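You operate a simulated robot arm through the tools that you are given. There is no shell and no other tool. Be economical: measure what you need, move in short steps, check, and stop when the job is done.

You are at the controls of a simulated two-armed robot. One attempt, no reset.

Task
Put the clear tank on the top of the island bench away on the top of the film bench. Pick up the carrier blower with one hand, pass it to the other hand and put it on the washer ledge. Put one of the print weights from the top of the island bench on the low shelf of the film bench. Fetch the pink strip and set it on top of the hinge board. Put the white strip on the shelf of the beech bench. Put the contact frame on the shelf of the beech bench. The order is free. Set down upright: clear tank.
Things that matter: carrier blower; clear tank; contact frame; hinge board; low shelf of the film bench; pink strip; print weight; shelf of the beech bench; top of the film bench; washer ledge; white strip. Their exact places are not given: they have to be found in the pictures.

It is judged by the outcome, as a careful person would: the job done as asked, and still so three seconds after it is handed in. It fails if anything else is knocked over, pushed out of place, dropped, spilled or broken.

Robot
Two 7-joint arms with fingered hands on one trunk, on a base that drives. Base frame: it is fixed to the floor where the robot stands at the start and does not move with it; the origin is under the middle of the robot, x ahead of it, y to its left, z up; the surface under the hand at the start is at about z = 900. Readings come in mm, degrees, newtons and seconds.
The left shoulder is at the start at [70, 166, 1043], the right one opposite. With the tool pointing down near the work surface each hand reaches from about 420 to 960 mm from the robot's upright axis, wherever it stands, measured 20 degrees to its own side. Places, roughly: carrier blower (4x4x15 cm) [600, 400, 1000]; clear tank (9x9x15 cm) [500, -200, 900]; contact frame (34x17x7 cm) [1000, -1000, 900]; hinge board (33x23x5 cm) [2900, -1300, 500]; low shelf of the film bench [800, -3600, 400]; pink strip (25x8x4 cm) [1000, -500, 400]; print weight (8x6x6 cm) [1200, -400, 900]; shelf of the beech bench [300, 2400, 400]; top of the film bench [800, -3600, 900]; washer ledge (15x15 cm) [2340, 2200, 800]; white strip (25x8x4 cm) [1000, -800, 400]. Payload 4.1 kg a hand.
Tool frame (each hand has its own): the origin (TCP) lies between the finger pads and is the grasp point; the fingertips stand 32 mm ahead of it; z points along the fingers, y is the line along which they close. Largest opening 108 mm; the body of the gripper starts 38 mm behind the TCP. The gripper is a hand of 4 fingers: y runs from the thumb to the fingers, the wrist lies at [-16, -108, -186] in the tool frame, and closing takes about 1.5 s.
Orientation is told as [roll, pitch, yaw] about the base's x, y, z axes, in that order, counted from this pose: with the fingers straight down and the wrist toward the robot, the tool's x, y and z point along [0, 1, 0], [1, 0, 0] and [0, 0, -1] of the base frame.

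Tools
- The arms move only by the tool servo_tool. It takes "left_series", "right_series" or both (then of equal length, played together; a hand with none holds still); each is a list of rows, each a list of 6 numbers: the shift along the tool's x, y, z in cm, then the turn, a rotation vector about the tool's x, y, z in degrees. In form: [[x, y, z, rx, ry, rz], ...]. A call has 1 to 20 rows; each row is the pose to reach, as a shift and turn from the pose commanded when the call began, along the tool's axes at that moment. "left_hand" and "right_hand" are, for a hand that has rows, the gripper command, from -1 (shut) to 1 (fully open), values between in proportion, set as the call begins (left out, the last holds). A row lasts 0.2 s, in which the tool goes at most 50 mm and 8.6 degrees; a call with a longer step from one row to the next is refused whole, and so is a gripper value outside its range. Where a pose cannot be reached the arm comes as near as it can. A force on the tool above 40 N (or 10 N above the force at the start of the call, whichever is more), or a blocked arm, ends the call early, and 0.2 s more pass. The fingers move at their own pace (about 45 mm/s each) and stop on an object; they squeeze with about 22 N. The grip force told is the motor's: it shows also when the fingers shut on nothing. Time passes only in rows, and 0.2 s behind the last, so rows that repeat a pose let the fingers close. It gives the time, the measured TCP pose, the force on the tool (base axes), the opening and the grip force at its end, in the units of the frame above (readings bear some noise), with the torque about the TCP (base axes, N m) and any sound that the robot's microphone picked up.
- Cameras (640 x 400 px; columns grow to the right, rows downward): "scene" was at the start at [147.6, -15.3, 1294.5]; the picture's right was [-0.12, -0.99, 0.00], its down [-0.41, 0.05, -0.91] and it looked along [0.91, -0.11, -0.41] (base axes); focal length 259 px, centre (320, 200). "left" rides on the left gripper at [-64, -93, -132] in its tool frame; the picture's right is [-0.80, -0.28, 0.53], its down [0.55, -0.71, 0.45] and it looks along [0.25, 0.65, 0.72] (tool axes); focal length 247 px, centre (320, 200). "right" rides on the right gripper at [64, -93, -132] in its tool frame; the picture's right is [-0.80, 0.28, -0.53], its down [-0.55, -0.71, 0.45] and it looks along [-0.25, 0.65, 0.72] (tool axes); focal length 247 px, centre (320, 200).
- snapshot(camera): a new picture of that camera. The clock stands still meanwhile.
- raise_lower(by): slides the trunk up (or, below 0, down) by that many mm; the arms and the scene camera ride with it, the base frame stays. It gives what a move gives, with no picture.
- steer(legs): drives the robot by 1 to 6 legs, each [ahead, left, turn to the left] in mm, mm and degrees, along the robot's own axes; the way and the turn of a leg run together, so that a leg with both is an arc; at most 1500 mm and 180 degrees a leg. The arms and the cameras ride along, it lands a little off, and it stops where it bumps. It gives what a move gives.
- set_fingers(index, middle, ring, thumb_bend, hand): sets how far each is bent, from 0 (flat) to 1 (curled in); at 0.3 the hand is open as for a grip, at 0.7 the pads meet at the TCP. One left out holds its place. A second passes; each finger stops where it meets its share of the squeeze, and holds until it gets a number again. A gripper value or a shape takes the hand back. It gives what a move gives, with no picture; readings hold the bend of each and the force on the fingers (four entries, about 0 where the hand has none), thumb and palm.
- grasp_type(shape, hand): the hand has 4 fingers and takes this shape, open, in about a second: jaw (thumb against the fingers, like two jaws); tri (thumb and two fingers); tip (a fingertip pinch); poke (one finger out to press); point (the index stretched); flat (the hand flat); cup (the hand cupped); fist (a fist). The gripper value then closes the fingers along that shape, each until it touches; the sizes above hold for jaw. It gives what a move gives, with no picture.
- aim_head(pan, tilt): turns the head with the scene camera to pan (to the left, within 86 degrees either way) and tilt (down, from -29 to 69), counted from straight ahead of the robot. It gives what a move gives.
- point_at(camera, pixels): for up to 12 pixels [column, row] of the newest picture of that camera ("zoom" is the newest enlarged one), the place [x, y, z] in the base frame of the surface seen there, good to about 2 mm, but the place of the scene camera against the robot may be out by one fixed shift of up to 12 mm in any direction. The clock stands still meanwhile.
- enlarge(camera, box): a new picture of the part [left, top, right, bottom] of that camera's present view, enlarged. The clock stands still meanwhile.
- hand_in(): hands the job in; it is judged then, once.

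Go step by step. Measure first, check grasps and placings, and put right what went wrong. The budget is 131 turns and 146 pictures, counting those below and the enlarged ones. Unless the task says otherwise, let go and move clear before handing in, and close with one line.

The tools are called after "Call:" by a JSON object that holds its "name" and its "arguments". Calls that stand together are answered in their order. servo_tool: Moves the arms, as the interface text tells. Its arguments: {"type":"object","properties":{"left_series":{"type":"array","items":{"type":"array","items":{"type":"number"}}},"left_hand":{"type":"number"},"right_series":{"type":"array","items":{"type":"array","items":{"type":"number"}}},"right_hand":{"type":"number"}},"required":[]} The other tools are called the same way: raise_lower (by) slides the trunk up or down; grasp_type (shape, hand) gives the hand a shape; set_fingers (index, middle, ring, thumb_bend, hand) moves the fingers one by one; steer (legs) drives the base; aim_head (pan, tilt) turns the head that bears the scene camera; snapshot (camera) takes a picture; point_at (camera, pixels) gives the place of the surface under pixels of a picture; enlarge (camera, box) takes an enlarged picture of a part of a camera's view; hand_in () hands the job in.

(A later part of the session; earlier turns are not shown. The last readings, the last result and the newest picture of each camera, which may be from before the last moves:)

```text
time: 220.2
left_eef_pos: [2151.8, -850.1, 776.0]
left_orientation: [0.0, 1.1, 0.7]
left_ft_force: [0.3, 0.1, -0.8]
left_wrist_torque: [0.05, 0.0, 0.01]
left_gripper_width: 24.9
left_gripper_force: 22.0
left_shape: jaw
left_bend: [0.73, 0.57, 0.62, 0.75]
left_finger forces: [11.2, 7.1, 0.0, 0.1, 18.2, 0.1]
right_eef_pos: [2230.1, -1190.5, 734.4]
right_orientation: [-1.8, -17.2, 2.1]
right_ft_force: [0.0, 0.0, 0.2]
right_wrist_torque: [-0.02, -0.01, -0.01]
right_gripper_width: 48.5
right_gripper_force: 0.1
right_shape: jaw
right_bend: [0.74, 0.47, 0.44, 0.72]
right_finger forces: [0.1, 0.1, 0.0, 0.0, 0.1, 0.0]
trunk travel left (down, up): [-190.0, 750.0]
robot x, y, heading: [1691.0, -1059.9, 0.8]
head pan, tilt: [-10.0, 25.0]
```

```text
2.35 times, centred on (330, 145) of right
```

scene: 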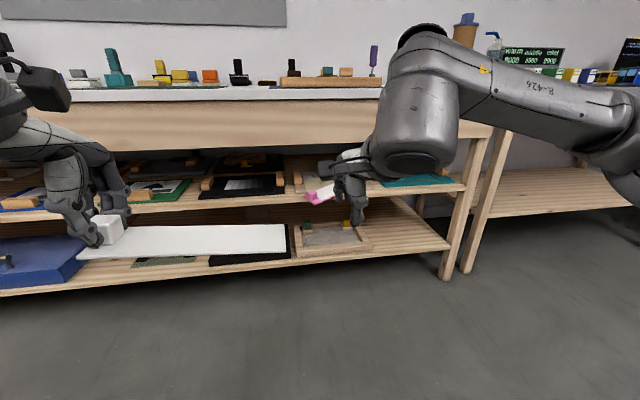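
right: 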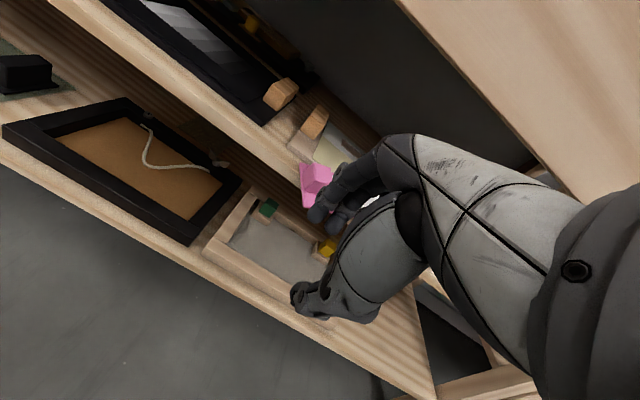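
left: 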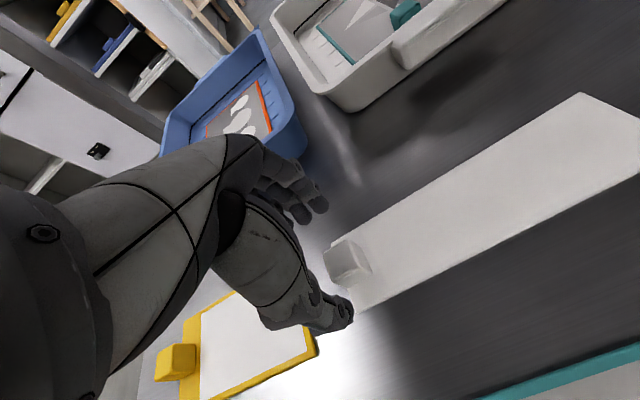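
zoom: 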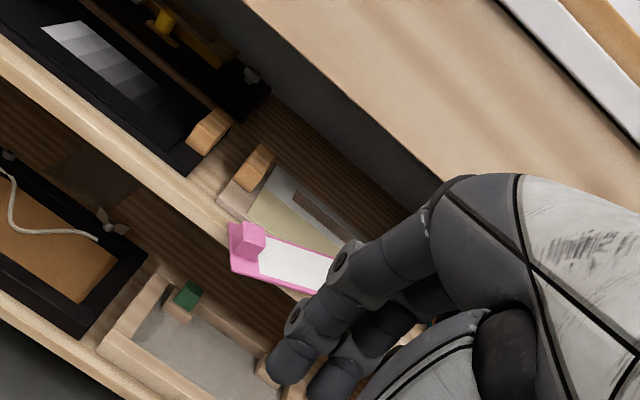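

Strip axis is ~30° off (cube at ≈(2700,-1186), top z≈549). Plan: regrasp the cube with an upright hand at yaw 30°, tilt, push it further in, then slip the fingers off along the strip axis. First level and yaw the hand, and drive up.

Call:
{"name": "servo_tool", "arguments": {"right_series": [[0, 0, 0, 6, 1, 0], [0, 0, 0, 12, 1.5, 0], [0, 0, 0, 17.2, 2, 0], [0, 0, 0, 17.2, 2, 0]], "right_hand": 0.3}}

Call:
{"name": "servo_tool", "arguments": {"right_series": [[0, 0, 2, 0, 0, -7], [0, 0, 5, 0, 0, -14], [0, 0, 8, 0, 0, -21], [0, 0, 11, 0, 0, -28], [0, 0, 12.5, 0, 0, -28], [0, 0, 12.5, 0, 0, -28]]}}

Call:
{"name": "steer", "arguments": {"legs": [[340, 0, 0]]}}

Call:
{"name": "snapshot", "arguments": {"camera": "right"}}

Call:
{"name": "enlarge", "arguments": {"camera": "scene", "box": [240, 150, 420, 270]}}

```text
time: 221.2
left_eef_pos: [2149.5, -849.2, 775.4]
left_orientation: [0.0, 1.1, 0.7]
left_ft_force: [-0.3, 0.3, -1.5]
left_wrist_torque: [0.05, -0.01, 0.01]
left_gripper_width: 25.1
left_gripper_force: 22.0
left_shape: jaw
left_bend: [0.73, 0.57, 0.62, 0.75]
left_finger forces: [11.3, 7.1, 0.0, 0.0, 18.3, 0.1]
right_eef_pos: [2230.5, -1190.9, 733.3]
right_orientation: [0.3, 0.2, 1.6]
right_ft_force: [-0.4, 1.0, -0.2]
right_wrist_torque: [0.01, 0.02, 0.02]
right_gripper_width: 69.9
right_gripper_force: 0.1
right_shape: jaw
right_bend: [0.27, 0.39, 0.37, 0.64]
right_finger forces: [0.0, 0.0, 0.1, 0.1, 0.0, 0.0]
trunk travel left (down, up): [-190.0, 750.0]
robot x, y, heading: [1691.0, -1059.6, 0.7]
head pan, tilt: [-10.0, 25.0]
```

```text
time: 222.6
left_eef_pos: [2150.6, -848.8, 775.9]
left_orientation: [0.0, 1.0, 0.6]
left_ft_force: [0.0, 0.1, 0.1]
left_wrist_torque: [0.05, 0.03, 0.0]
left_gripper_width: 24.7
left_gripper_force: 21.4
left_shape: jaw
left_bend: [0.73, 0.57, 0.62, 0.75]
left_finger forces: [11.2, 7.1, 0.0, 0.0, 18.2, 0.0]
right_eef_pos: [2230.6, -1191.1, 608.6]
right_orientation: [0.4, 0.0, 29.7]
right_ft_force: [-0.2, -0.2, -0.2]
right_wrist_torque: [0.01, 0.04, -0.02]
right_gripper_width: 69.8
right_gripper_force: 0.1
right_shape: jaw
right_bend: [0.27, 0.39, 0.37, 0.64]
right_finger forces: [0.0, 0.0, 0.0, 0.1, 0.0, 0.0]
trunk travel left (down, up): [-190.0, 750.0]
robot x, y, heading: [1692.2, -1056.9, 0.9]
head pan, tilt: [-10.0, 25.0]
```

```text
time: 224.8
left_eef_pos: [2490.5, -844.7, 776.2]
left_orientation: [-0.1, 0.9, 0.8]
left_ft_force: [0.0, -0.8, -0.7]
left_wrist_torque: [0.01, -0.01, 0.04]
left_gripper_width: 25.0
left_gripper_force: 22.1
left_shape: jaw
left_bend: [0.73, 0.57, 0.62, 0.75]
left_finger forces: [11.3, 7.2, 0.0, 0.0, 18.4, 0.0]
right_eef_pos: [2572.1, -1185.9, 609.3]
right_orientation: [0.3, 0.0, 29.9]
right_ft_force: [-1.2, 0.2, 0.3]
right_wrist_torque: [0.02, 0.0, 0.01]
right_gripper_width: 70.0
right_gripper_force: 0.0
right_shape: jaw
right_bend: [0.27, 0.39, 0.37, 0.64]
right_finger forces: [0.0, 0.0, 0.0, 0.1, 0.1, 0.0]
trunk travel left (down, up): [-190.0, 750.0]
robot x, y, heading: [2031.0, -1053.1, 0.8]
head pan, tilt: [-10.0, 25.0]
```

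```text
40 pictures are left
```

right: 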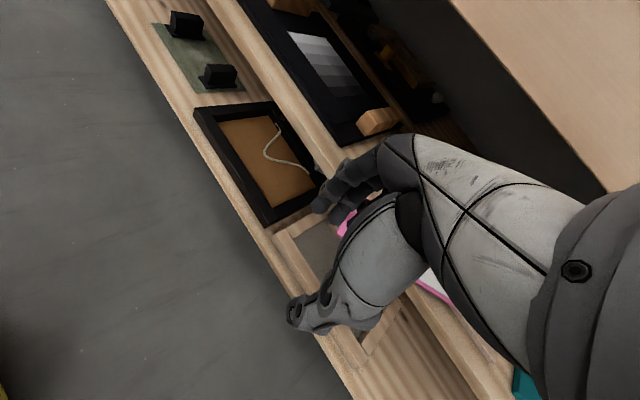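

```text
3.33 times, centred on (330, 210) of scene
```

zoom: 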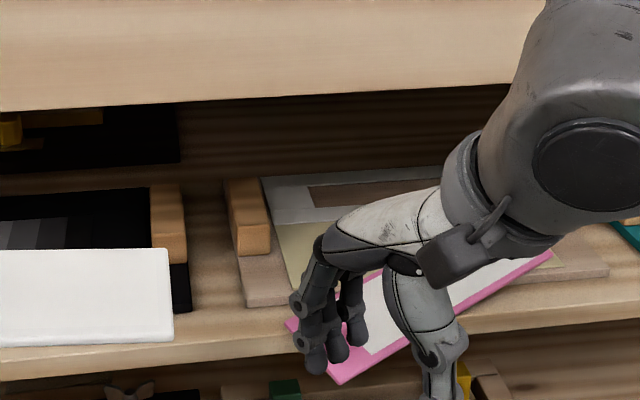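

Move over the cube at z 600.

Call:
{"name": "servo_tool", "arguments": {"right_series": [[-1.6, 2.8, 0.3, 0, 0, 0], [-3.2, 5.6, 0.6, 0, 0, 0], [-4.8, 8.4, 0.9, 0, 0, 0], [-6.2, 10.8, 0.9, 0, 0, 0], [-6.2, 10.8, 0.9, 0, 0, 0]]}}

Call:
{"name": "enlarge", "arguments": {"camera": "right", "box": [200, 150, 440, 330]}}

Call:
{"name": "enlarge", "arguments": {"camera": "scene", "box": [240, 150, 420, 270]}}

```text
time: 226.0
left_eef_pos: [2490.0, -845.0, 776.2]
left_orientation: [0.0, 1.0, 0.9]
left_ft_force: [0.3, 0.3, -0.4]
left_wrist_torque: [0.05, 0.0, -0.02]
left_gripper_width: 25.3
left_gripper_force: 22.0
left_shape: jaw
left_bend: [0.73, 0.57, 0.62, 0.75]
left_finger forces: [11.3, 7.1, 0.0, 0.0, 18.3, 0.0]
right_eef_pos: [2697.7, -1186.8, 599.4]
right_orientation: [0.3, 0.0, 29.9]
right_ft_force: [0.1, 0.1, -0.1]
right_wrist_torque: [0.01, 0.01, 0.01]
right_gripper_width: 70.0
right_gripper_force: 0.1
right_shape: jaw
right_bend: [0.27, 0.39, 0.37, 0.64]
right_finger forces: [0.0, 0.0, 0.0, 0.0, 0.0, 0.0]
trunk travel left (down, up): [-190.0, 750.0]
robot x, y, heading: [2028.3, -1049.9, 0.8]
head pan, tilt: [-10.0, 25.0]
```

```text
2.22 times, centred on (320, 240) of right
```

zoom: 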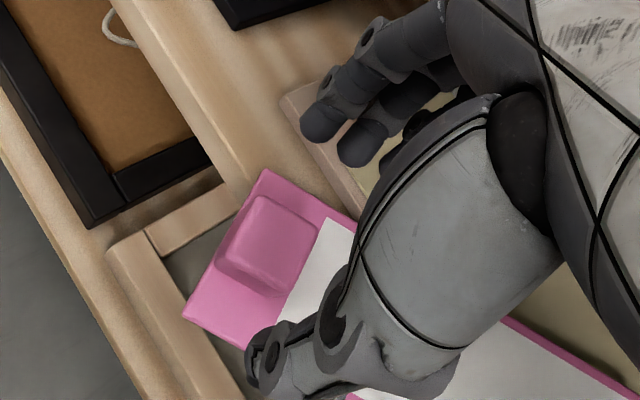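

```text
3.33 times, centred on (330, 210) of scene
```

zoom: 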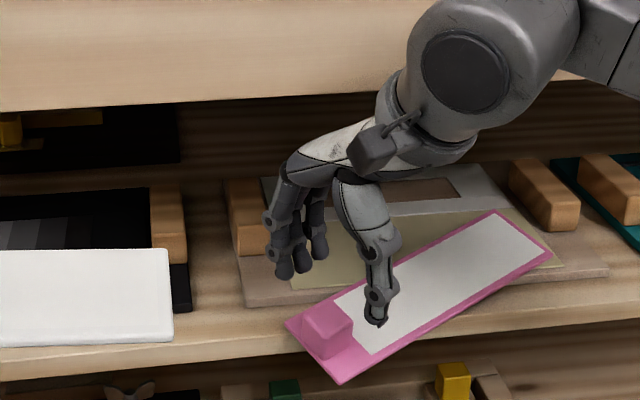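

TCP is right above the cube. Descend to z≈556 and close.

Call:
{"name": "servo_tool", "arguments": {"right_series": [[0, 0, 1.5, 0, 0, 0], [0, 0, 3, 0, 0, 0], [0, 0, 4.3, 0, 0, 0], [0, 0, 4.3, 0, 0, 0]]}}

Call:
{"name": "servo_tool", "arguments": {"right_series": [[0, 0, 0, 0, 0, 0], [0, 0, 0, 0, 0, 0], [0, 0, 0, 0, 0, 0], [0, 0, 0, 0, 0, 0], [0, 0, 0, 0, 0, 0], [0, 0, 0, 0, 0, 0]], "right_hand": -1}}

Call:
{"name": "servo_tool", "arguments": {"right_series": [[0, 0, -1, 0, 0, 0], [0, 0, -2, 0, 0, 0], [0, 0, -3, 0, 0, 0], [0, 0, -3, 0, 0, 0]]}}

Call:
{"name": "enlarge", "arguments": {"camera": "scene", "box": [240, 150, 420, 270]}}

```text
time: 227.0
left_eef_pos: [2488.6, -843.9, 775.9]
left_orientation: [0.0, 1.0, 0.9]
left_ft_force: [0.1, -0.7, -0.6]
left_wrist_torque: [0.05, 0.02, 0.0]
left_gripper_width: 24.9
left_gripper_force: 22.1
left_shape: jaw
left_bend: [0.73, 0.57, 0.62, 0.75]
left_finger forces: [11.3, 7.1, 0.0, 0.0, 18.3, 0.0]
right_eef_pos: [2695.5, -1185.8, 558.8]
right_orientation: [0.3, -0.2, 29.7]
right_ft_force: [0.2, 0.0, 10.4]
right_wrist_torque: [0.08, -0.44, 0.03]
right_gripper_width: 69.6
right_gripper_force: 0.1
right_shape: jaw
right_bend: [0.27, 0.39, 0.36, 0.64]
right_finger forces: [0.5, 11.1, 0.0, 0.0, 0.0, 0.0]
trunk travel left (down, up): [-190.0, 750.0]
robot x, y, heading: [2029.9, -1051.7, 0.6]
head pan, tilt: [-10.0, 25.0]
```

```text
time: 228.4
left_eef_pos: [2488.4, -843.9, 775.1]
left_orientation: [-0.1, 0.9, 0.9]
left_ft_force: [-0.1, 0.2, -0.4]
left_wrist_torque: [0.07, 0.04, -0.01]
left_gripper_width: 24.5
left_gripper_force: 22.0
left_shape: jaw
left_bend: [0.73, 0.57, 0.62, 0.75]
left_finger forces: [11.3, 7.2, 0.1, 0.1, 18.3, 0.1]
right_eef_pos: [2695.2, -1185.5, 557.8]
right_orientation: [0.1, -0.1, 29.8]
right_ft_force: [-4.0, 2.6, 13.7]
right_wrist_torque: [0.05, -0.51, 0.14]
right_gripper_width: 24.7
right_gripper_force: 21.6
right_shape: jaw
right_bend: [0.74, 0.42, 0.46, 0.7]
right_finger forces: [7.8, 22.0, 3.9, 0.0, 20.5, 0.1]
trunk travel left (down, up): [-190.0, 750.0]
robot x, y, heading: [2032.7, -1054.0, 0.4]
head pan, tilt: [-10.0, 25.0]
```

```text
time: 229.4
left_eef_pos: [2489.4, -844.2, 775.2]
left_orientation: [0.1, 1.0, 0.8]
left_ft_force: [-0.5, -0.3, -0.9]
left_wrist_torque: [0.09, -0.04, 0.0]
left_gripper_width: 25.0
left_gripper_force: 22.7
left_shape: jaw
left_bend: [0.73, 0.57, 0.62, 0.75]
left_finger forces: [11.3, 7.1, 0.0, 0.0, 18.2, 0.0]
right_eef_pos: [2695.8, -1186.9, 585.8]
right_orientation: [0.2, 0.0, 29.8]
right_ft_force: [-0.4, -0.3, 0.1]
right_wrist_torque: [0.03, 0.01, -0.02]
right_gripper_width: 24.3
right_gripper_force: 21.9
right_shape: jaw
right_bend: [0.74, 0.43, 0.46, 0.7]
right_finger forces: [8.2, 11.7, 5.3, 0.0, 19.2, 0.0]
trunk travel left (down, up): [-190.0, 750.0]
robot x, y, heading: [2030.7, -1051.7, 0.7]
head pan, tilt: [-10.0, 25.0]
```

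```text
3.33 times, centred on (330, 210) of scene
```

zoom: 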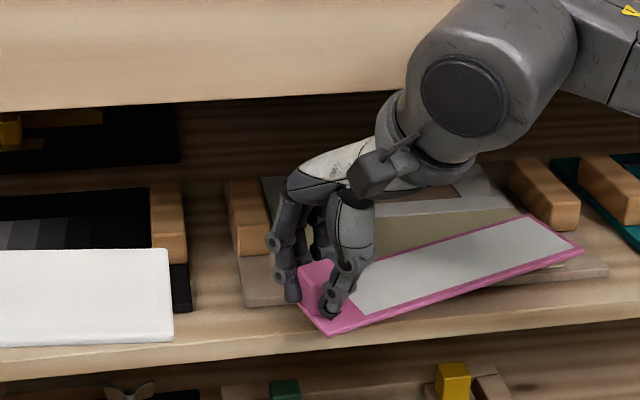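

Strip is in hand again. Tilt 17° and move 75 mm in at constant height.

Call:
{"name": "servo_tool", "arguments": {"right_series": [[0, 0, 0, -6, 0, 0], [0, 0, 0, -12, 0, 0], [0, 0, 0, -17, 0, 0], [-1.2, 2.1, 0, -17, 0, 0], [-2.4, 4.2, 0, -17, 0, 0], [-3.6, 6.4, 0, -17, 0, 0], [-3.6, 6.4, 0, -17, 0, 0]]}}

Call:
{"name": "enlarge", "arguments": {"camera": "scene", "box": [240, 150, 420, 270]}}

```text
time: 231.0
left_eef_pos: [2487.2, -844.7, 777.5]
left_orientation: [0.0, 0.8, 0.7]
left_ft_force: [-0.4, 0.1, -1.0]
left_wrist_torque: [0.01, -0.04, 0.01]
left_gripper_width: 25.0
left_gripper_force: 22.2
left_shape: jaw
left_bend: [0.73, 0.57, 0.62, 0.75]
left_finger forces: [11.3, 7.1, 0.1, 0.0, 18.2, 0.0]
right_eef_pos: [2764.2, -1184.1, 588.0]
right_orientation: [0.2, -17.2, 29.9]
right_ft_force: [-1.4, -0.5, -1.1]
right_wrist_torque: [0.08, 0.06, 0.04]
right_gripper_width: 24.3
right_gripper_force: 21.9
right_shape: jaw
right_bend: [0.74, 0.43, 0.46, 0.7]
right_finger forces: [7.8, 11.2, 5.6, 0.0, 19.2, 0.0]
trunk travel left (down, up): [-190.0, 750.0]
robot x, y, heading: [2029.4, -1051.8, 0.7]
head pan, tilt: [-10.0, 25.0]
```

```text
3.33 times, centred on (330, 210) of scene
```

zoom: 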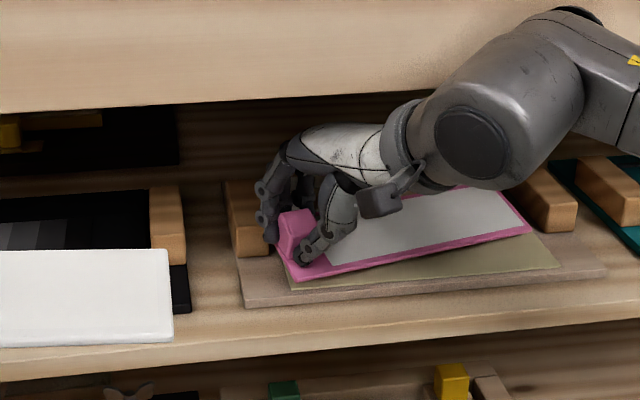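

Well over the board and between blocks. Lower to contact.

Call:
{"name": "servo_tool", "arguments": {"right_series": [[0, -0.15, 0.5, 0, 0, 0], [0, -0.27, 0.9, 0, 0, 0], [0, -0.36, 1.15, 0, 0, 0], [0, -0.42, 1.35, 0, 0, 0], [0, -0.42, 1.35, 0, 0, 0]]}}

Call:
{"name": "enlarge", "arguments": {"camera": "scene", "box": [240, 150, 420, 270]}}

```text
time: 232.2
left_eef_pos: [2485.8, -844.6, 779.1]
left_orientation: [-0.2, 0.5, 0.7]
left_ft_force: [0.5, 0.0, -0.6]
left_wrist_torque: [0.04, -0.02, 0.02]
left_gripper_width: 24.9
left_gripper_force: 21.9
left_shape: jaw
left_bend: [0.73, 0.57, 0.62, 0.75]
left_finger forces: [11.2, 7.1, 0.0, 0.0, 18.3, 0.1]
right_eef_pos: [2765.9, -1185.8, 578.8]
right_orientation: [0.0, -17.4, 29.8]
right_ft_force: [-0.2, -0.3, -0.3]
right_wrist_torque: [0.03, -0.04, -0.02]
right_gripper_width: 24.2
right_gripper_force: 21.9
right_shape: jaw
right_bend: [0.74, 0.43, 0.46, 0.7]
right_finger forces: [7.8, 11.2, 5.6, 0.0, 19.1, 0.0]
trunk travel left (down, up): [-190.0, 750.0]
robot x, y, heading: [2032.6, -1053.8, 0.9]
head pan, tilt: [-10.0, 25.0]
```

```text
3.33 times, centred on (330, 210) of scene
```

zoom: 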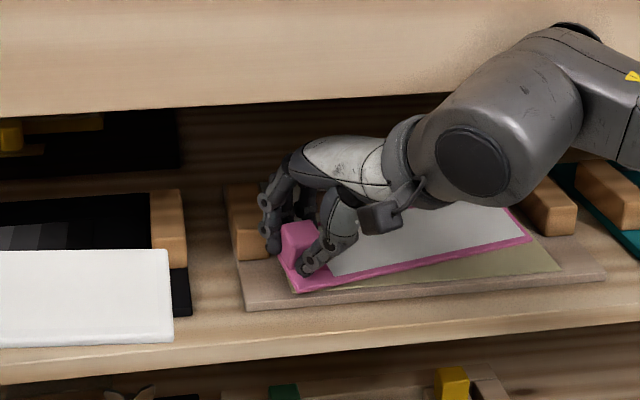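

Call:
{"name": "servo_tool", "arguments": {"right_series": [[0, -0.1, 0.3, 0, 0, 0], [0, -0.2, 0.6, 0, 0, 0], [0, -0.3, 0.9, 0, 0, 0], [0, -0.3, 0.9, 0, 0, 0]]}}

Call:
{"name": "snapshot", "arguments": {"camera": "right"}}

```text
time: 233.2
left_eef_pos: [2485.1, -844.6, 779.3]
left_orientation: [-0.2, 0.6, 0.8]
left_ft_force: [0.4, 0.2, -1.0]
left_wrist_torque: [0.09, 0.05, -0.02]
left_gripper_width: 24.9
left_gripper_force: 21.9
left_shape: jaw
left_bend: [0.73, 0.57, 0.62, 0.75]
left_finger forces: [11.2, 7.1, 0.0, 0.1, 18.4, 0.1]
right_eef_pos: [2764.7, -1185.5, 570.1]
right_orientation: [0.1, -17.5, 29.8]
right_ft_force: [1.0, 0.0, 4.3]
right_wrist_torque: [-0.1, -0.01, 0.01]
right_gripper_width: 23.9
right_gripper_force: 22.5
right_shape: jaw
right_bend: [0.74, 0.43, 0.45, 0.7]
right_finger forces: [9.3, 11.9, 6.2, 0.0, 19.7, 0.0]
trunk travel left (down, up): [-190.0, 750.0]
robot x, y, heading: [2027.7, -1055.5, 0.7]
head pan, tilt: [-10.0, 25.0]
```

```text
33 pictures are left
```

right: 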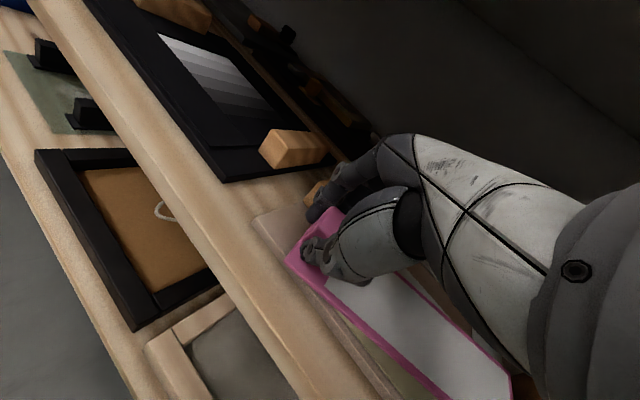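

Contact made. Open, then slip the fingers off along the strip's axis (tool +x), away from the cube.

Call:
{"name": "servo_tool", "arguments": {"right_series": [[0, 0, 0, 0, 0, 0], [0, 0, 0, 0, 0, 0], [0, 0, 0, 0, 0, 0], [0, 0, 0, 0, 0, 0], [0, 0, -0.3, 0, 0, 0], [1.5, 0, -0.3, 0, 0, 0], [3, 0, -0.3, 0, 0, 0], [4.5, 0, -0.3, 0, 0, 0], [6, 0, -0.3, 0, 0, 0], [7, 0, -0.3, 0, 0, 0], [7, 0, -0.3, 0, 0, 0]], "right_hand": 0}}

Call:
{"name": "enlarge", "arguments": {"camera": "scene", "box": [240, 150, 420, 270]}}

```text
time: 235.6
left_eef_pos: [2490.7, -844.3, 776.4]
left_orientation: [0.0, 1.0, 0.8]
left_ft_force: [-0.2, -0.6, -0.2]
left_wrist_torque: [0.07, -0.01, -0.02]
left_gripper_width: 24.9
left_gripper_force: 22.1
left_shape: jaw
left_bend: [0.73, 0.57, 0.62, 0.75]
left_finger forces: [11.3, 7.1, 0.0, 0.0, 18.2, 0.0]
right_eef_pos: [2733.5, -1126.0, 566.4]
right_orientation: [0.4, -17.0, 29.8]
right_ft_force: [-0.5, -0.1, -0.2]
right_wrist_torque: [0.0, 0.01, 0.0]
right_gripper_width: 54.1
right_gripper_force: 0.1
right_shape: jaw
right_bend: [0.74, 0.45, 0.42, 0.71]
right_finger forces: [0.0, 0.0, 0.0, 0.0, 0.0, 0.0]
trunk travel left (down, up): [-190.0, 750.0]
robot x, y, heading: [2028.0, -1053.5, 1.0]
head pan, tilt: [-10.0, 25.0]
```

```text
3.33 times, centred on (330, 210) of scene
```

zoom: 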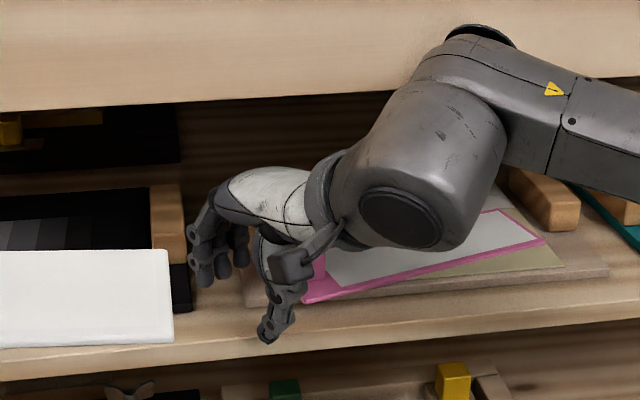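

Fingers are off the cube and the strip stayed put. Back out and verify.

Call:
{"name": "steer", "arguments": {"legs": [[-330, 0, 0]]}}

Call:
{"name": "servo_tool", "arguments": {"right_series": [[0, 0, -4, 5, 0, 0], [0, 0, -8, 11, 0, 0], [0, 0, -12, 17, 0, 0], [0, -3, -16, 17, 0, 0], [0, -6, -18, 17, 0, 0], [0, -6, -18, 17, 0, 0]]}}

Call:
{"name": "enlarge", "arguments": {"camera": "scene", "box": [220, 130, 420, 260]}}

```text
time: 237.8
left_eef_pos: [2161.1, -848.0, 775.8]
left_orientation: [0.0, 1.0, 0.8]
left_ft_force: [0.1, 0.4, -0.8]
left_wrist_torque: [0.05, 0.01, -0.01]
left_gripper_width: 25.0
left_gripper_force: 21.4
left_shape: jaw
left_bend: [0.73, 0.57, 0.62, 0.75]
left_finger forces: [11.3, 7.1, 0.1, 0.0, 18.3, 0.1]
right_eef_pos: [2405.8, -1130.1, 567.4]
right_orientation: [0.2, -17.0, 29.8]
right_ft_force: [0.7, -0.6, -0.2]
right_wrist_torque: [0.0, 0.04, -0.01]
right_gripper_width: 54.0
right_gripper_force: 0.1
right_shape: jaw
right_bend: [0.74, 0.45, 0.42, 0.71]
right_finger forces: [0.0, 0.0, 0.0, 0.0, 0.0, 0.0]
trunk travel left (down, up): [-190.0, 750.0]
robot x, y, heading: [1704.9, -1059.2, 0.7]
head pan, tilt: [-10.0, 25.0]
```

```text
time: 239.2
left_eef_pos: [2160.3, -848.1, 776.0]
left_orientation: [-0.1, 0.9, 0.8]
left_ft_force: [-0.1, 0.1, -0.2]
left_wrist_torque: [0.04, 0.02, 0.01]
left_gripper_width: 25.0
left_gripper_force: 21.5
left_shape: jaw
left_bend: [0.73, 0.57, 0.62, 0.75]
left_finger forces: [11.3, 7.1, 0.0, 0.0, 18.3, 0.0]
right_eef_pos: [2308.9, -1185.8, 720.9]
right_orientation: [0.4, -0.1, 30.0]
right_ft_force: [0.5, -0.2, -1.2]
right_wrist_torque: [0.0, -0.03, -0.02]
right_gripper_width: 53.9
right_gripper_force: 0.1
right_shape: jaw
right_bend: [0.74, 0.45, 0.42, 0.71]
right_finger forces: [0.1, 0.0, 0.0, 0.0, 0.0, 0.0]
trunk travel left (down, up): [-190.0, 750.0]
robot x, y, heading: [1702.7, -1055.5, 0.7]
head pan, tilt: [-10.0, 25.0]
```

```text
3.08 times, centred on (320, 195) of scene
```

zoom: 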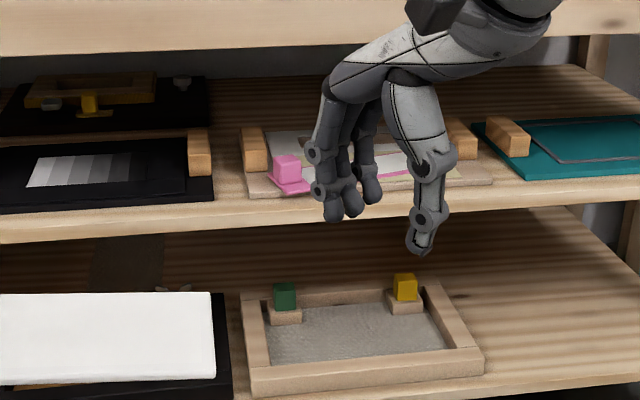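

Pink strip is on the hinge board. Now raise the trunk, turn to face the island and look at the contact frame.

Call:
{"name": "raise_lower", "arguments": {"by": 400}}

Call:
{"name": "steer", "arguments": {"legs": [[0, 0, 180]]}}

Call:
{"name": "aim_head", "arguments": {"pan": 0, "tilt": 40}}

Call:
{"name": "snapshot", "arguments": {"camera": "scene"}}

Call:
{"name": "snapshot", "arguments": {"camera": "right"}}

```text
time: 243.0
left_eef_pos: [2161.6, -847.6, 1175.1]
left_orientation: [0.0, 1.0, 0.7]
left_ft_force: [-0.2, 0.1, -1.0]
left_wrist_torque: [0.04, -0.02, 0.01]
left_gripper_width: 25.1
left_gripper_force: 22.1
left_shape: jaw
left_bend: [0.73, 0.57, 0.62, 0.75]
left_finger forces: [11.2, 7.1, 0.0, 0.0, 18.3, 0.0]
right_eef_pos: [2309.2, -1187.2, 1120.7]
right_orientation: [0.3, 0.0, 29.8]
right_ft_force: [0.6, 0.3, -0.2]
right_wrist_torque: [-0.02, -0.01, 0.02]
right_gripper_width: 54.2
right_gripper_force: 0.1
right_shape: jaw
right_bend: [0.74, 0.45, 0.42, 0.71]
right_finger forces: [0.0, 0.1, 0.0, 0.0, 0.1, 0.0]
trunk travel left (down, up): [-590.0, 350.0]
robot x, y, heading: [1703.5, -1057.6, 1.0]
head pan, tilt: [-10.0, 25.0]
```

```text
time: 250.8
left_eef_pos: [1243.2, -1270.4, 1174.8]
left_orientation: [-0.1, 1.0, -178.7]
left_ft_force: [0.4, -0.5, -0.1]
left_wrist_torque: [-0.03, 0.03, 0.01]
left_gripper_width: 24.7
left_gripper_force: 21.9
left_shape: jaw
left_bend: [0.73, 0.57, 0.62, 0.76]
left_finger forces: [11.1, 6.6, 0.0, 0.1, 17.8, 0.0]
right_eef_pos: [1093.0, -934.6, 1120.4]
right_orientation: [0.3, 0.1, -149.7]
right_ft_force: [0.0, -0.4, 0.1]
right_wrist_torque: [0.01, -0.02, -0.01]
right_gripper_width: 53.9
right_gripper_force: 0.1
right_shape: jaw
right_bend: [0.74, 0.45, 0.42, 0.71]
right_finger forces: [0.0, 0.0, 0.0, 0.0, 0.0, 0.0]
trunk travel left (down, up): [-590.0, 350.0]
robot x, y, heading: [1699.8, -1059.4, -178.9]
head pan, tilt: [-10.0, 25.0]
```

```text
time: 251.6
left_eef_pos: [1243.1, -1270.2, 1176.4]
left_orientation: [0.0, 1.2, -178.9]
left_ft_force: [0.1, -0.6, -0.9]
left_wrist_torque: [-0.03, 0.01, -0.01]
left_gripper_width: 24.7
left_gripper_force: 22.4
left_shape: jaw
left_bend: [0.73, 0.57, 0.62, 0.76]
left_finger forces: [11.1, 6.7, 0.0, 0.1, 17.8, 0.1]
right_eef_pos: [1093.1, -932.6, 1122.4]
right_orientation: [0.2, 0.0, -149.7]
right_ft_force: [-0.5, -0.2, -0.6]
right_wrist_torque: [0.0, 0.04, 0.0]
right_gripper_width: 54.3
right_gripper_force: 0.0
right_shape: jaw
right_bend: [0.74, 0.45, 0.42, 0.71]
right_finger forces: [0.0, 0.0, 0.1, 0.1, 0.0, 0.0]
trunk travel left (down, up): [-590.0, 350.0]
robot x, y, heading: [1700.3, -1058.9, -178.8]
head pan, tilt: [0.0, 40.0]
```

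```text
30 pictures are left
```

scene: 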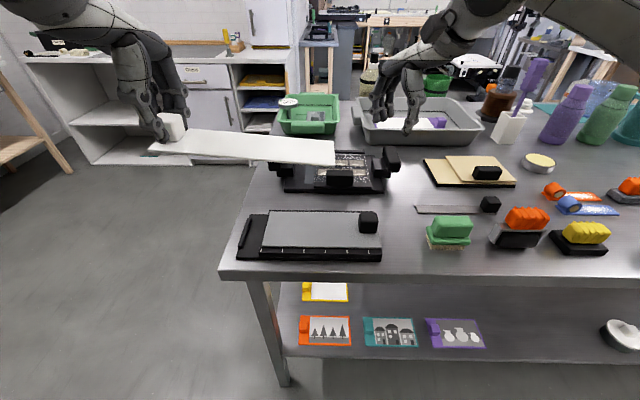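

```text
29 pictures are left
```

right: 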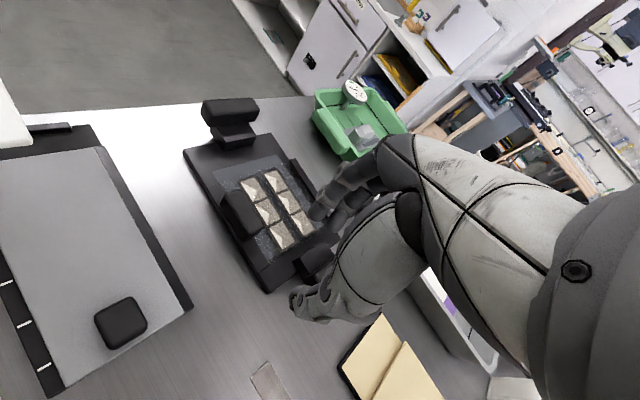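

The contact frame (black, windows, T-handles at both ends at (230,115) and (310,265) in the right view) needs two hands, so I'll do it last. Now go around to the front-left with the white strip to fetch the blower too.

Call:
{"name": "steer", "arguments": {"legs": [[0, -1500, 0], [0, -900, 0], [1450, 0, 0], [0, 0, 180], [-310, 0, 0], [0, -780, 0]]}}

Call:
{"name": "aim_head", "arguments": {"pan": -15, "tilt": 35}}

Call:
{"name": "snapshot", "arguments": {"camera": "scene"}}

```text
time: 282.9
left_eef_pos: [359.4, 751.4, 1174.5]
left_orientation: [0.1, 1.0, 0.5]
left_ft_force: [0.3, -0.1, 0.0]
left_wrist_torque: [0.01, -0.02, -0.03]
left_gripper_width: 24.6
left_gripper_force: 21.9
left_shape: jaw
left_bend: [0.73, 0.57, 0.62, 0.76]
left_finger forces: [11.0, 6.4, 0.0, 0.0, 17.4, 0.1]
right_eef_pos: [503.8, 413.2, 1121.9]
right_orientation: [0.3, 0.0, 29.4]
right_ft_force: [-0.2, 0.2, 0.5]
right_wrist_torque: [-0.01, -0.04, 0.02]
right_gripper_width: 54.0
right_gripper_force: 0.0
right_shape: jaw
right_bend: [0.74, 0.45, 0.42, 0.71]
right_finger forces: [0.0, 0.0, 0.1, 0.0, 0.0, 0.1]
trunk travel left (down, up): [-590.0, 350.0]
robot x, y, heading: [-99.4, 544.7, 0.5]
head pan, tilt: [0.0, 40.0]
```

```text
time: 283.7
left_eef_pos: [358.7, 750.9, 1176.1]
left_orientation: [0.0, 1.0, 0.4]
left_ft_force: [0.0, -0.1, -0.1]
left_wrist_torque: [0.08, 0.01, -0.01]
left_gripper_width: 24.7
left_gripper_force: 21.6
left_shape: jaw
left_bend: [0.73, 0.57, 0.62, 0.76]
left_finger forces: [11.0, 6.4, 0.0, 0.0, 17.5, 0.0]
right_eef_pos: [503.6, 412.6, 1122.0]
right_orientation: [0.3, 0.0, 29.4]
right_ft_force: [0.0, -0.4, -0.4]
right_wrist_torque: [0.0, 0.02, -0.01]
right_gripper_width: 54.1
right_gripper_force: 0.0
right_shape: jaw
right_bend: [0.74, 0.45, 0.42, 0.71]
right_finger forces: [0.1, 0.0, 0.1, 0.0, 0.0, 0.1]
trunk travel left (down, up): [-590.0, 350.0]
robot x, y, heading: [-104.9, 542.6, 0.5]
head pan, tilt: [-15.0, 35.0]
```

```text
28 pictures are left
```

scene: 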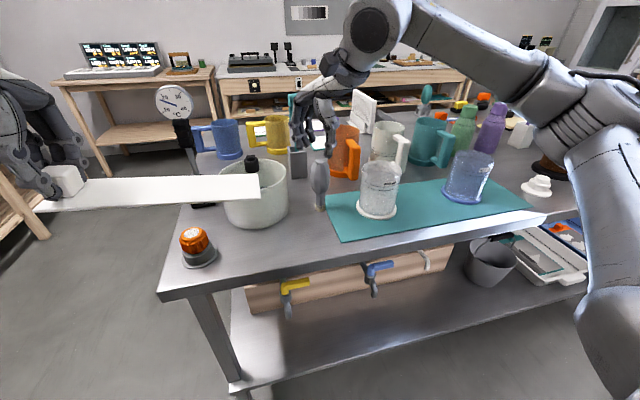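

Blower bulb at (319,178). Measure via the right camera.

Call:
{"name": "snapshot", "arguments": {"camera": "right"}}

Call:
{"name": "point_at", "arguments": {"camera": "scene", "pixels": [[319, 165], [319, 178], [313, 178], [326, 178], [320, 190], [320, 206], [298, 165], [250, 165], [362, 175], [260, 190], [320, 215], [180, 285]]}}

```text
27 pictures are left
```

right: 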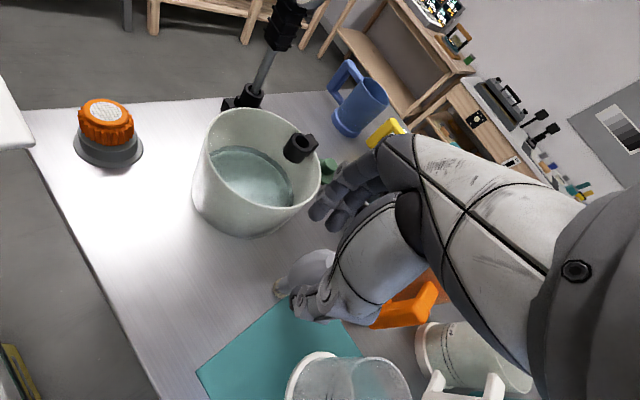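

```text
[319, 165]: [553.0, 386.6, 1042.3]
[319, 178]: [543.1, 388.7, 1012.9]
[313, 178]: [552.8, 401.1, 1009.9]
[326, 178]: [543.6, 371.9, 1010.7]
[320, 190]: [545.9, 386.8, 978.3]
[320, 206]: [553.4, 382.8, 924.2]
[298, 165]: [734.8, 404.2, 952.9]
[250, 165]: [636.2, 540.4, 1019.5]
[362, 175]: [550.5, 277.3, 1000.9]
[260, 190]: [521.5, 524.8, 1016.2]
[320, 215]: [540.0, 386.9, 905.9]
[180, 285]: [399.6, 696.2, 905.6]
```

Call:
{"name": "point_at", "arguments": {"camera": "right", "pixels": [[310, 258], [295, 268], [320, 252], [300, 258], [328, 254], [282, 285], [310, 270], [290, 275]]}}

Call:
{"name": "enlarge", "arguments": {"camera": "right", "box": [240, 220, 360, 310]}}

```text
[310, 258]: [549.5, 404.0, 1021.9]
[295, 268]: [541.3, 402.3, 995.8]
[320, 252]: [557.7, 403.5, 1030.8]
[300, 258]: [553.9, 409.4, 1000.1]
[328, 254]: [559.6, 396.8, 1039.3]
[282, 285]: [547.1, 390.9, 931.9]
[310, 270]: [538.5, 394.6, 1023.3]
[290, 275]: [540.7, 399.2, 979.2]
```

```text
4.44 times, centred on (300, 265) of right
```

zoom: 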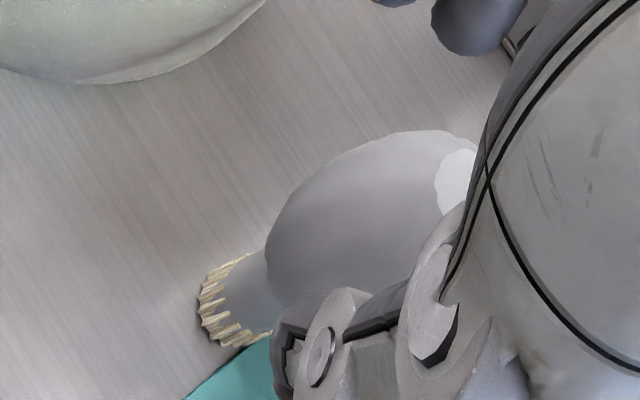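

Bulb centre ≈(558,388), r≈21, top z≈1044. Move above, then descend to z≈1020 with hand opened to ~85 mm.

Call:
{"name": "servo_tool", "arguments": {"right_series": [[-1.6, 1.2, 0, 0, 0, 0], [-3.2, 2.3, 0, 0, 0, 0], [-4.8, 3.5, 0, 0, 0, 0], [-4.8, 3.5, 0, 0, 0, 0], [-4.8, 3.5, 2.5, 0, 0, 0], [-4.8, 3.5, 5, 0, 0, 0], [-4.8, 3.5, 5, 0, 0, 0]], "right_hand": 0.7}}

Call:
{"name": "enlarge", "arguments": {"camera": "right", "box": [200, 150, 440, 330]}}

Call:
{"name": "enlarge", "arguments": {"camera": "scene", "box": [220, 80, 420, 230]}}

```text
time: 285.3
left_eef_pos: [359.1, 751.2, 1176.6]
left_orientation: [-0.1, 1.0, 0.5]
left_ft_force: [-0.2, -0.4, 0.1]
left_wrist_torque: [0.06, -0.01, 0.01]
left_gripper_width: 24.9
left_gripper_force: 21.9
left_shape: jaw
left_bend: [0.73, 0.57, 0.62, 0.76]
left_finger forces: [11.0, 6.5, 0.0, 0.0, 17.4, 0.1]
right_eef_pos: [558.8, 388.3, 1070.2]
right_orientation: [0.3, -0.1, 29.5]
right_ft_force: [0.7, 1.5, 0.0]
right_wrist_torque: [0.02, -0.02, 0.01]
right_gripper_width: 91.8
right_gripper_force: 0.1
right_shape: jaw
right_bend: [0.26, 0.33, 0.31, 0.49]
right_finger forces: [0.0, 0.1, 0.1, 0.0, 0.1, 0.0]
trunk travel left (down, up): [-590.0, 350.0]
robot x, y, heading: [-101.4, 546.2, 0.3]
head pan, tilt: [-15.0, 35.0]
```

```text
2.22 times, centred on (320, 240) of right
```

zoom: 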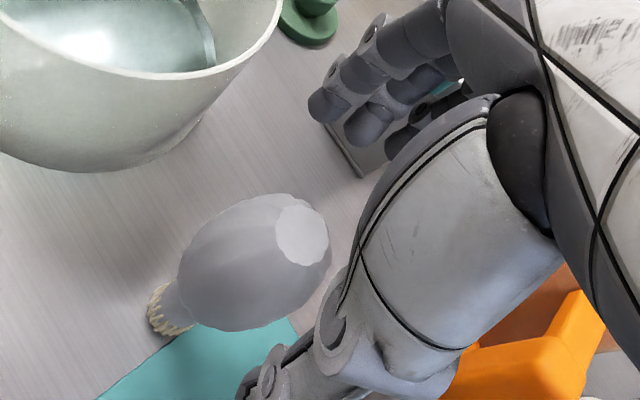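

```text
2.67 times, centred on (320, 155) of scene
```

zoom: 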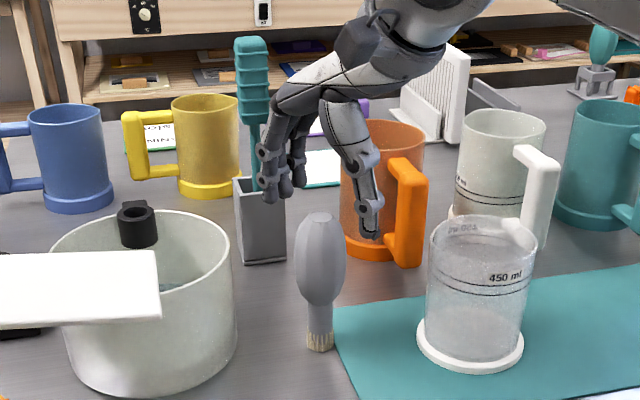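

Aligned over the bulb. Descend and close.

Call:
{"name": "servo_tool", "arguments": {"right_series": [[0, 0, 2, 0, 0, 0], [0, 0, 4, 0, 0, 0], [0, 0, 5, 0, 0, 0], [0, 0, 5, 0, 0, 0]]}}

Call:
{"name": "servo_tool", "arguments": {"right_series": [[0, 0, 0, 0, 0, 0], [0, 0, 0, 0, 0, 0], [0, 0, 0, 0, 0, 0], [0, 0, 0, 0, 0, 0], [0, 0, 0, 0, 0, 0], [0, 0, 0, 0, 0, 0], [0, 0, 0, 0, 0, 0]], "right_hand": -1}}

Call:
{"name": "servo_tool", "arguments": {"right_series": [[0, 0, -1, 0, 0, 0], [0, 0, -4, 0, 0, 0], [0, 0, -8, 0, 0, 0], [0, 0, -12, 0, 0, 0], [0, 0, -15, 0, 0, 0], [0, 0, -15, 0, 0, 0]]}}

Call:
{"name": "snapshot", "arguments": {"camera": "scene"}}

```text
time: 286.3
left_eef_pos: [358.5, 751.8, 1176.0]
left_orientation: [0.1, 1.0, 0.4]
left_ft_force: [-0.5, -0.8, -0.1]
left_wrist_torque: [0.06, -0.01, 0.0]
left_gripper_width: 24.2
left_gripper_force: 22.2
left_shape: jaw
left_bend: [0.73, 0.57, 0.62, 0.76]
left_finger forces: [11.1, 6.5, 0.0, 0.0, 17.5, 0.1]
right_eef_pos: [557.6, 388.0, 1020.1]
right_orientation: [0.3, 0.0, 29.4]
right_ft_force: [0.5, -1.1, -0.3]
right_wrist_torque: [-0.02, 0.0, -0.02]
right_gripper_width: 91.5
right_gripper_force: 0.1
right_shape: jaw
right_bend: [0.26, 0.33, 0.31, 0.49]
right_finger forces: [0.0, 0.0, 0.0, 0.0, 0.0, 0.1]
trunk travel left (down, up): [-590.0, 350.0]
robot x, y, heading: [-104.6, 544.6, 0.4]
head pan, tilt: [-15.0, 35.0]
```

```text
time: 287.9
left_eef_pos: [359.4, 751.2, 1175.4]
left_orientation: [0.0, 0.9, 0.5]
left_ft_force: [-0.6, -1.1, -0.5]
left_wrist_torque: [0.03, -0.02, 0.03]
left_gripper_width: 24.9
left_gripper_force: 22.1
left_shape: jaw
left_bend: [0.73, 0.57, 0.62, 0.76]
left_finger forces: [11.1, 6.5, 0.0, 0.0, 17.4, 0.0]
right_eef_pos: [557.7, 388.0, 1020.3]
right_orientation: [0.3, -0.1, 29.4]
right_ft_force: [0.5, -0.8, 0.0]
right_wrist_torque: [-0.09, 0.04, 0.01]
right_gripper_width: 37.3
right_gripper_force: 22.3
right_shape: jaw
right_bend: [0.74, 0.54, 0.56, 0.74]
right_finger forces: [11.2, 7.0, 0.1, 0.0, 16.3, 0.0]
trunk travel left (down, up): [-590.0, 350.0]
robot x, y, heading: [-99.5, 543.2, 0.3]
head pan, tilt: [-15.0, 35.0]
```

```text
time: 289.3
left_eef_pos: [360.0, 748.9, 1175.5]
left_orientation: [0.0, 1.1, 0.4]
left_ft_force: [-0.2, 0.3, -1.2]
left_wrist_torque: [0.1, 0.0, 0.0]
left_gripper_width: 24.7
left_gripper_force: 21.7
left_shape: jaw
left_bend: [0.73, 0.57, 0.62, 0.76]
left_finger forces: [11.0, 6.5, 0.0, 0.0, 17.4, 0.0]
right_eef_pos: [559.4, 387.5, 1171.0]
right_orientation: [0.3, 0.0, 29.4]
right_ft_force: [0.0, -0.4, -0.7]
right_wrist_torque: [0.02, 0.02, 0.0]
right_gripper_width: 37.3
right_gripper_force: 22.2
right_shape: jaw
right_bend: [0.74, 0.54, 0.56, 0.74]
right_finger forces: [11.1, 7.1, 0.1, 0.0, 16.3, 0.1]
trunk travel left (down, up): [-590.0, 350.0]
robot x, y, heading: [-100.0, 543.2, 0.3]
head pan, tilt: [-15.0, 35.0]
```

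```text
23 pictures are left
```

scene: 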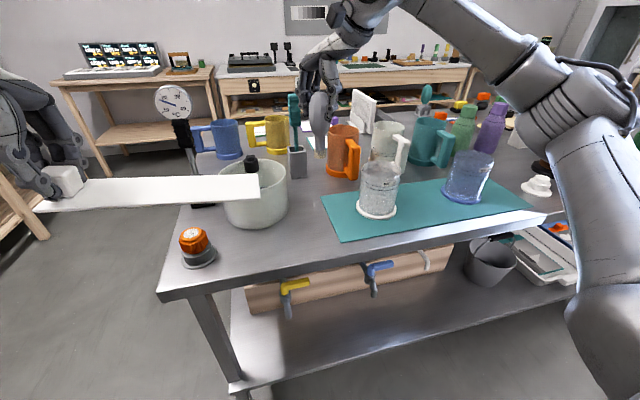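

Blower is in the right hand. Tuck it in, drive to the beech bench, face it and lower the trunk.

Call:
{"name": "servo_tool", "arguments": {"right_series": [[2, -3.5, 0, 0, 0, 0], [4, -7, 0, 0, 0, 0], [6, -10.5, 0, 0, 0, 0], [8, -14, 0, 0, 0, 0], [9.8, -17.4, 0, 0, 0, 0], [9.8, -17.4, 0, 0, 0, 0]]}}

Call:
{"name": "steer", "arguments": {"legs": [[0, 760, 0], [0, 0, 90], [0, -350, 0]]}}

Call:
{"name": "raise_lower", "arguments": {"by": -400}}

Call:
{"name": "raise_lower", "arguments": {"by": -165}}

Call:
{"name": "aim_head", "arguments": {"pan": 10, "tilt": 25}}

Call:
{"name": "snapshot", "arguments": {"camera": "scene"}}

```text
time: 290.7
left_eef_pos: [361.1, 751.7, 1174.6]
left_orientation: [0.0, 1.1, 0.4]
left_ft_force: [0.4, 0.7, -0.5]
left_wrist_torque: [0.04, 0.05, 0.0]
left_gripper_width: 24.5
left_gripper_force: 22.0
left_shape: jaw
left_bend: [0.73, 0.57, 0.62, 0.76]
left_finger forces: [11.0, 6.5, 0.0, 0.1, 17.4, 0.0]
right_eef_pos: [359.3, 387.6, 1170.9]
right_orientation: [0.3, 0.1, 29.5]
right_ft_force: [0.2, -0.3, -0.9]
right_wrist_torque: [0.0, 0.04, 0.01]
right_gripper_width: 37.2
right_gripper_force: 22.1
right_shape: jaw
right_bend: [0.74, 0.54, 0.56, 0.74]
right_finger forces: [11.1, 7.4, 0.0, 0.0, 16.2, 0.0]
trunk travel left (down, up): [-590.0, 350.0]
robot x, y, heading: [-100.4, 544.3, 0.3]
head pan, tilt: [-15.0, 35.0]
```

```text
time: 300.4
left_eef_pos: [44.0, 1763.8, 1175.2]
left_orientation: [0.0, 1.0, 89.5]
left_ft_force: [0.9, -0.9, -0.1]
left_wrist_torque: [0.0, 0.04, 0.0]
left_gripper_width: 24.6
left_gripper_force: 22.2
left_shape: jaw
left_bend: [0.73, 0.57, 0.62, 0.76]
left_finger forces: [10.9, 6.4, 0.0, 0.0, 17.3, 0.1]
right_eef_pos: [408.3, 1754.9, 1170.3]
right_orientation: [0.4, -0.1, 118.4]
right_ft_force: [0.0, -0.5, -0.5]
right_wrist_torque: [0.01, 0.0, -0.02]
right_gripper_width: 36.7
right_gripper_force: 21.8
right_shape: jaw
right_bend: [0.74, 0.54, 0.56, 0.74]
right_finger forces: [10.2, 7.8, 0.0, 0.0, 16.1, 0.1]
trunk travel left (down, up): [-590.0, 350.0]
robot x, y, heading: [241.0, 1300.7, 89.5]
head pan, tilt: [-15.0, 35.0]
```

```text
time: 304.3
left_eef_pos: [43.6, 1763.2, 775.3]
left_orientation: [0.0, 1.0, 89.5]
left_ft_force: [-0.4, -0.2, 0.2]
left_wrist_torque: [0.0, 0.02, 0.02]
left_gripper_width: 24.6
left_gripper_force: 22.3
left_shape: jaw
left_bend: [0.73, 0.57, 0.62, 0.76]
left_finger forces: [10.9, 6.5, 0.0, 0.0, 17.3, 0.0]
right_eef_pos: [407.6, 1755.0, 771.1]
right_orientation: [0.3, 0.1, 118.4]
right_ft_force: [0.2, -0.1, -1.3]
right_wrist_torque: [0.04, -0.01, -0.03]
right_gripper_width: 36.6
right_gripper_force: 22.0
right_shape: jaw
right_bend: [0.74, 0.54, 0.56, 0.74]
right_finger forces: [10.1, 7.9, 0.0, 0.1, 16.2, 0.0]
trunk travel left (down, up): [-190.0, 750.0]
robot x, y, heading: [243.0, 1295.6, 89.3]
head pan, tilt: [-15.0, 35.0]
```

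```text
time: 306.2
left_eef_pos: [44.4, 1762.5, 609.8]
left_orientation: [0.0, 1.0, 89.5]
left_ft_force: [0.3, -0.3, -0.6]
left_wrist_torque: [0.04, 0.06, 0.01]
left_gripper_width: 24.6
left_gripper_force: 22.5
left_shape: jaw
left_bend: [0.73, 0.57, 0.62, 0.76]
left_finger forces: [10.9, 6.3, 0.0, 0.1, 17.3, 0.0]
right_eef_pos: [406.5, 1755.6, 606.4]
right_orientation: [0.4, 0.0, 118.4]
right_ft_force: [-0.3, -0.1, -1.3]
right_wrist_torque: [0.0, 0.0, 0.01]
right_gripper_width: 36.3
right_gripper_force: 21.7
right_shape: jaw
right_bend: [0.74, 0.54, 0.56, 0.74]
right_finger forces: [10.1, 7.8, 0.0, 0.0, 16.1, 0.1]
trunk travel left (down, up): [-25.0, 915.0]
robot x, y, heading: [241.5, 1296.6, 89.6]
head pan, tilt: [-15.0, 35.0]
```

```text
time: 307.1
left_eef_pos: [44.8, 1762.1, 610.6]
left_orientation: [0.0, 1.0, 89.5]
left_ft_force: [0.8, -0.6, 0.6]
left_wrist_torque: [0.01, 0.07, 0.02]
left_gripper_width: 24.7
left_gripper_force: 22.0
left_shape: jaw
left_bend: [0.73, 0.57, 0.62, 0.76]
left_finger forces: [11.0, 6.4, 0.0, 0.0, 17.3, 0.0]
right_eef_pos: [406.2, 1755.3, 605.2]
right_orientation: [0.4, 0.0, 118.5]
right_ft_force: [-0.5, 1.1, -0.2]
right_wrist_torque: [0.01, -0.01, 0.01]
right_gripper_width: 36.8
right_gripper_force: 21.5
right_shape: jaw
right_bend: [0.74, 0.54, 0.56, 0.74]
right_finger forces: [10.2, 7.8, 0.0, 0.1, 16.0, 0.0]
trunk travel left (down, up): [-25.0, 915.0]
robot x, y, heading: [245.2, 1298.5, 89.5]
head pan, tilt: [10.0, 25.0]
```

```text
22 pictures are left
```

scene: 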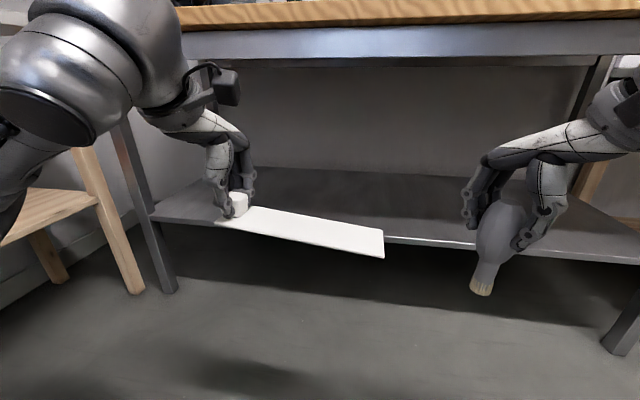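

Shelf is clear. Measure its front edge and surface.

Call:
{"name": "point_at", "arguments": {"camera": "scene", "pixels": [[430, 235], [430, 240], [320, 190], [300, 200], [200, 215], [400, 40], [400, 55], [420, 215], [360, 250], [238, 195], [150, 230], [380, 232]]}}

Call:
{"name": "servo_tool", "arguments": {"left_series": [[0, 0, 4, 0, 0, 0], [0, 0, 8, 0, 0, 0], [0, 0, 12, 0, 0, 0], [0, 0, 14, 0, 0, 0], [0, 4, 14, 0, 0, 0], [0, 8, 14, 0, 0, 0], [0, 12, 14, 0, 0, 0], [0, 16, 14, 0, 0, 0], [0, 19, 14, 0, 0, 0], [0, 19, 14, 0, 0, 0]]}}

```text
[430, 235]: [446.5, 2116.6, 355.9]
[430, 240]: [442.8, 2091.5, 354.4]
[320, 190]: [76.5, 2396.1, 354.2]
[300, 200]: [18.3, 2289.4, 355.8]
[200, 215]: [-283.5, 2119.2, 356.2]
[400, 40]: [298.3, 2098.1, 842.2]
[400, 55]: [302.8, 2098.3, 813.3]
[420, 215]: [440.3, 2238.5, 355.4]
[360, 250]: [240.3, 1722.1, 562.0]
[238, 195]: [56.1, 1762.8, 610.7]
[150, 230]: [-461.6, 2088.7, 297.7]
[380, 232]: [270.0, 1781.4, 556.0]
```

```text
time: 309.2
left_eef_pos: [47.4, 1951.6, 467.3]
left_orientation: [0.0, 1.0, 89.4]
left_ft_force: [0.5, -1.4, -0.9]
left_wrist_torque: [-0.01, 0.03, -0.02]
left_gripper_width: 24.8
left_gripper_force: 21.8
left_shape: jaw
left_bend: [0.73, 0.57, 0.62, 0.76]
left_finger forces: [11.4, 7.0, 0.0, 0.0, 18.3, 0.1]
left hand out of reach, approached as far as the arm can: row 2, 3, 4, 5
right_eef_pos: [408.5, 1755.1, 606.0]
right_orientation: [0.3, 0.0, 118.5]
right_ft_force: [-0.3, -0.7, -1.1]
right_wrist_torque: [0.02, 0.03, 0.0]
right_gripper_width: 36.9
right_gripper_force: 21.7
right_shape: jaw
right_bend: [0.74, 0.54, 0.56, 0.74]
right_finger forces: [10.1, 8.0, 0.1, 0.0, 16.1, 0.0]
trunk travel left (down, up): [-25.0, 915.0]
robot x, y, heading: [242.6, 1296.1, 89.3]
head pan, tilt: [10.0, 25.0]
```

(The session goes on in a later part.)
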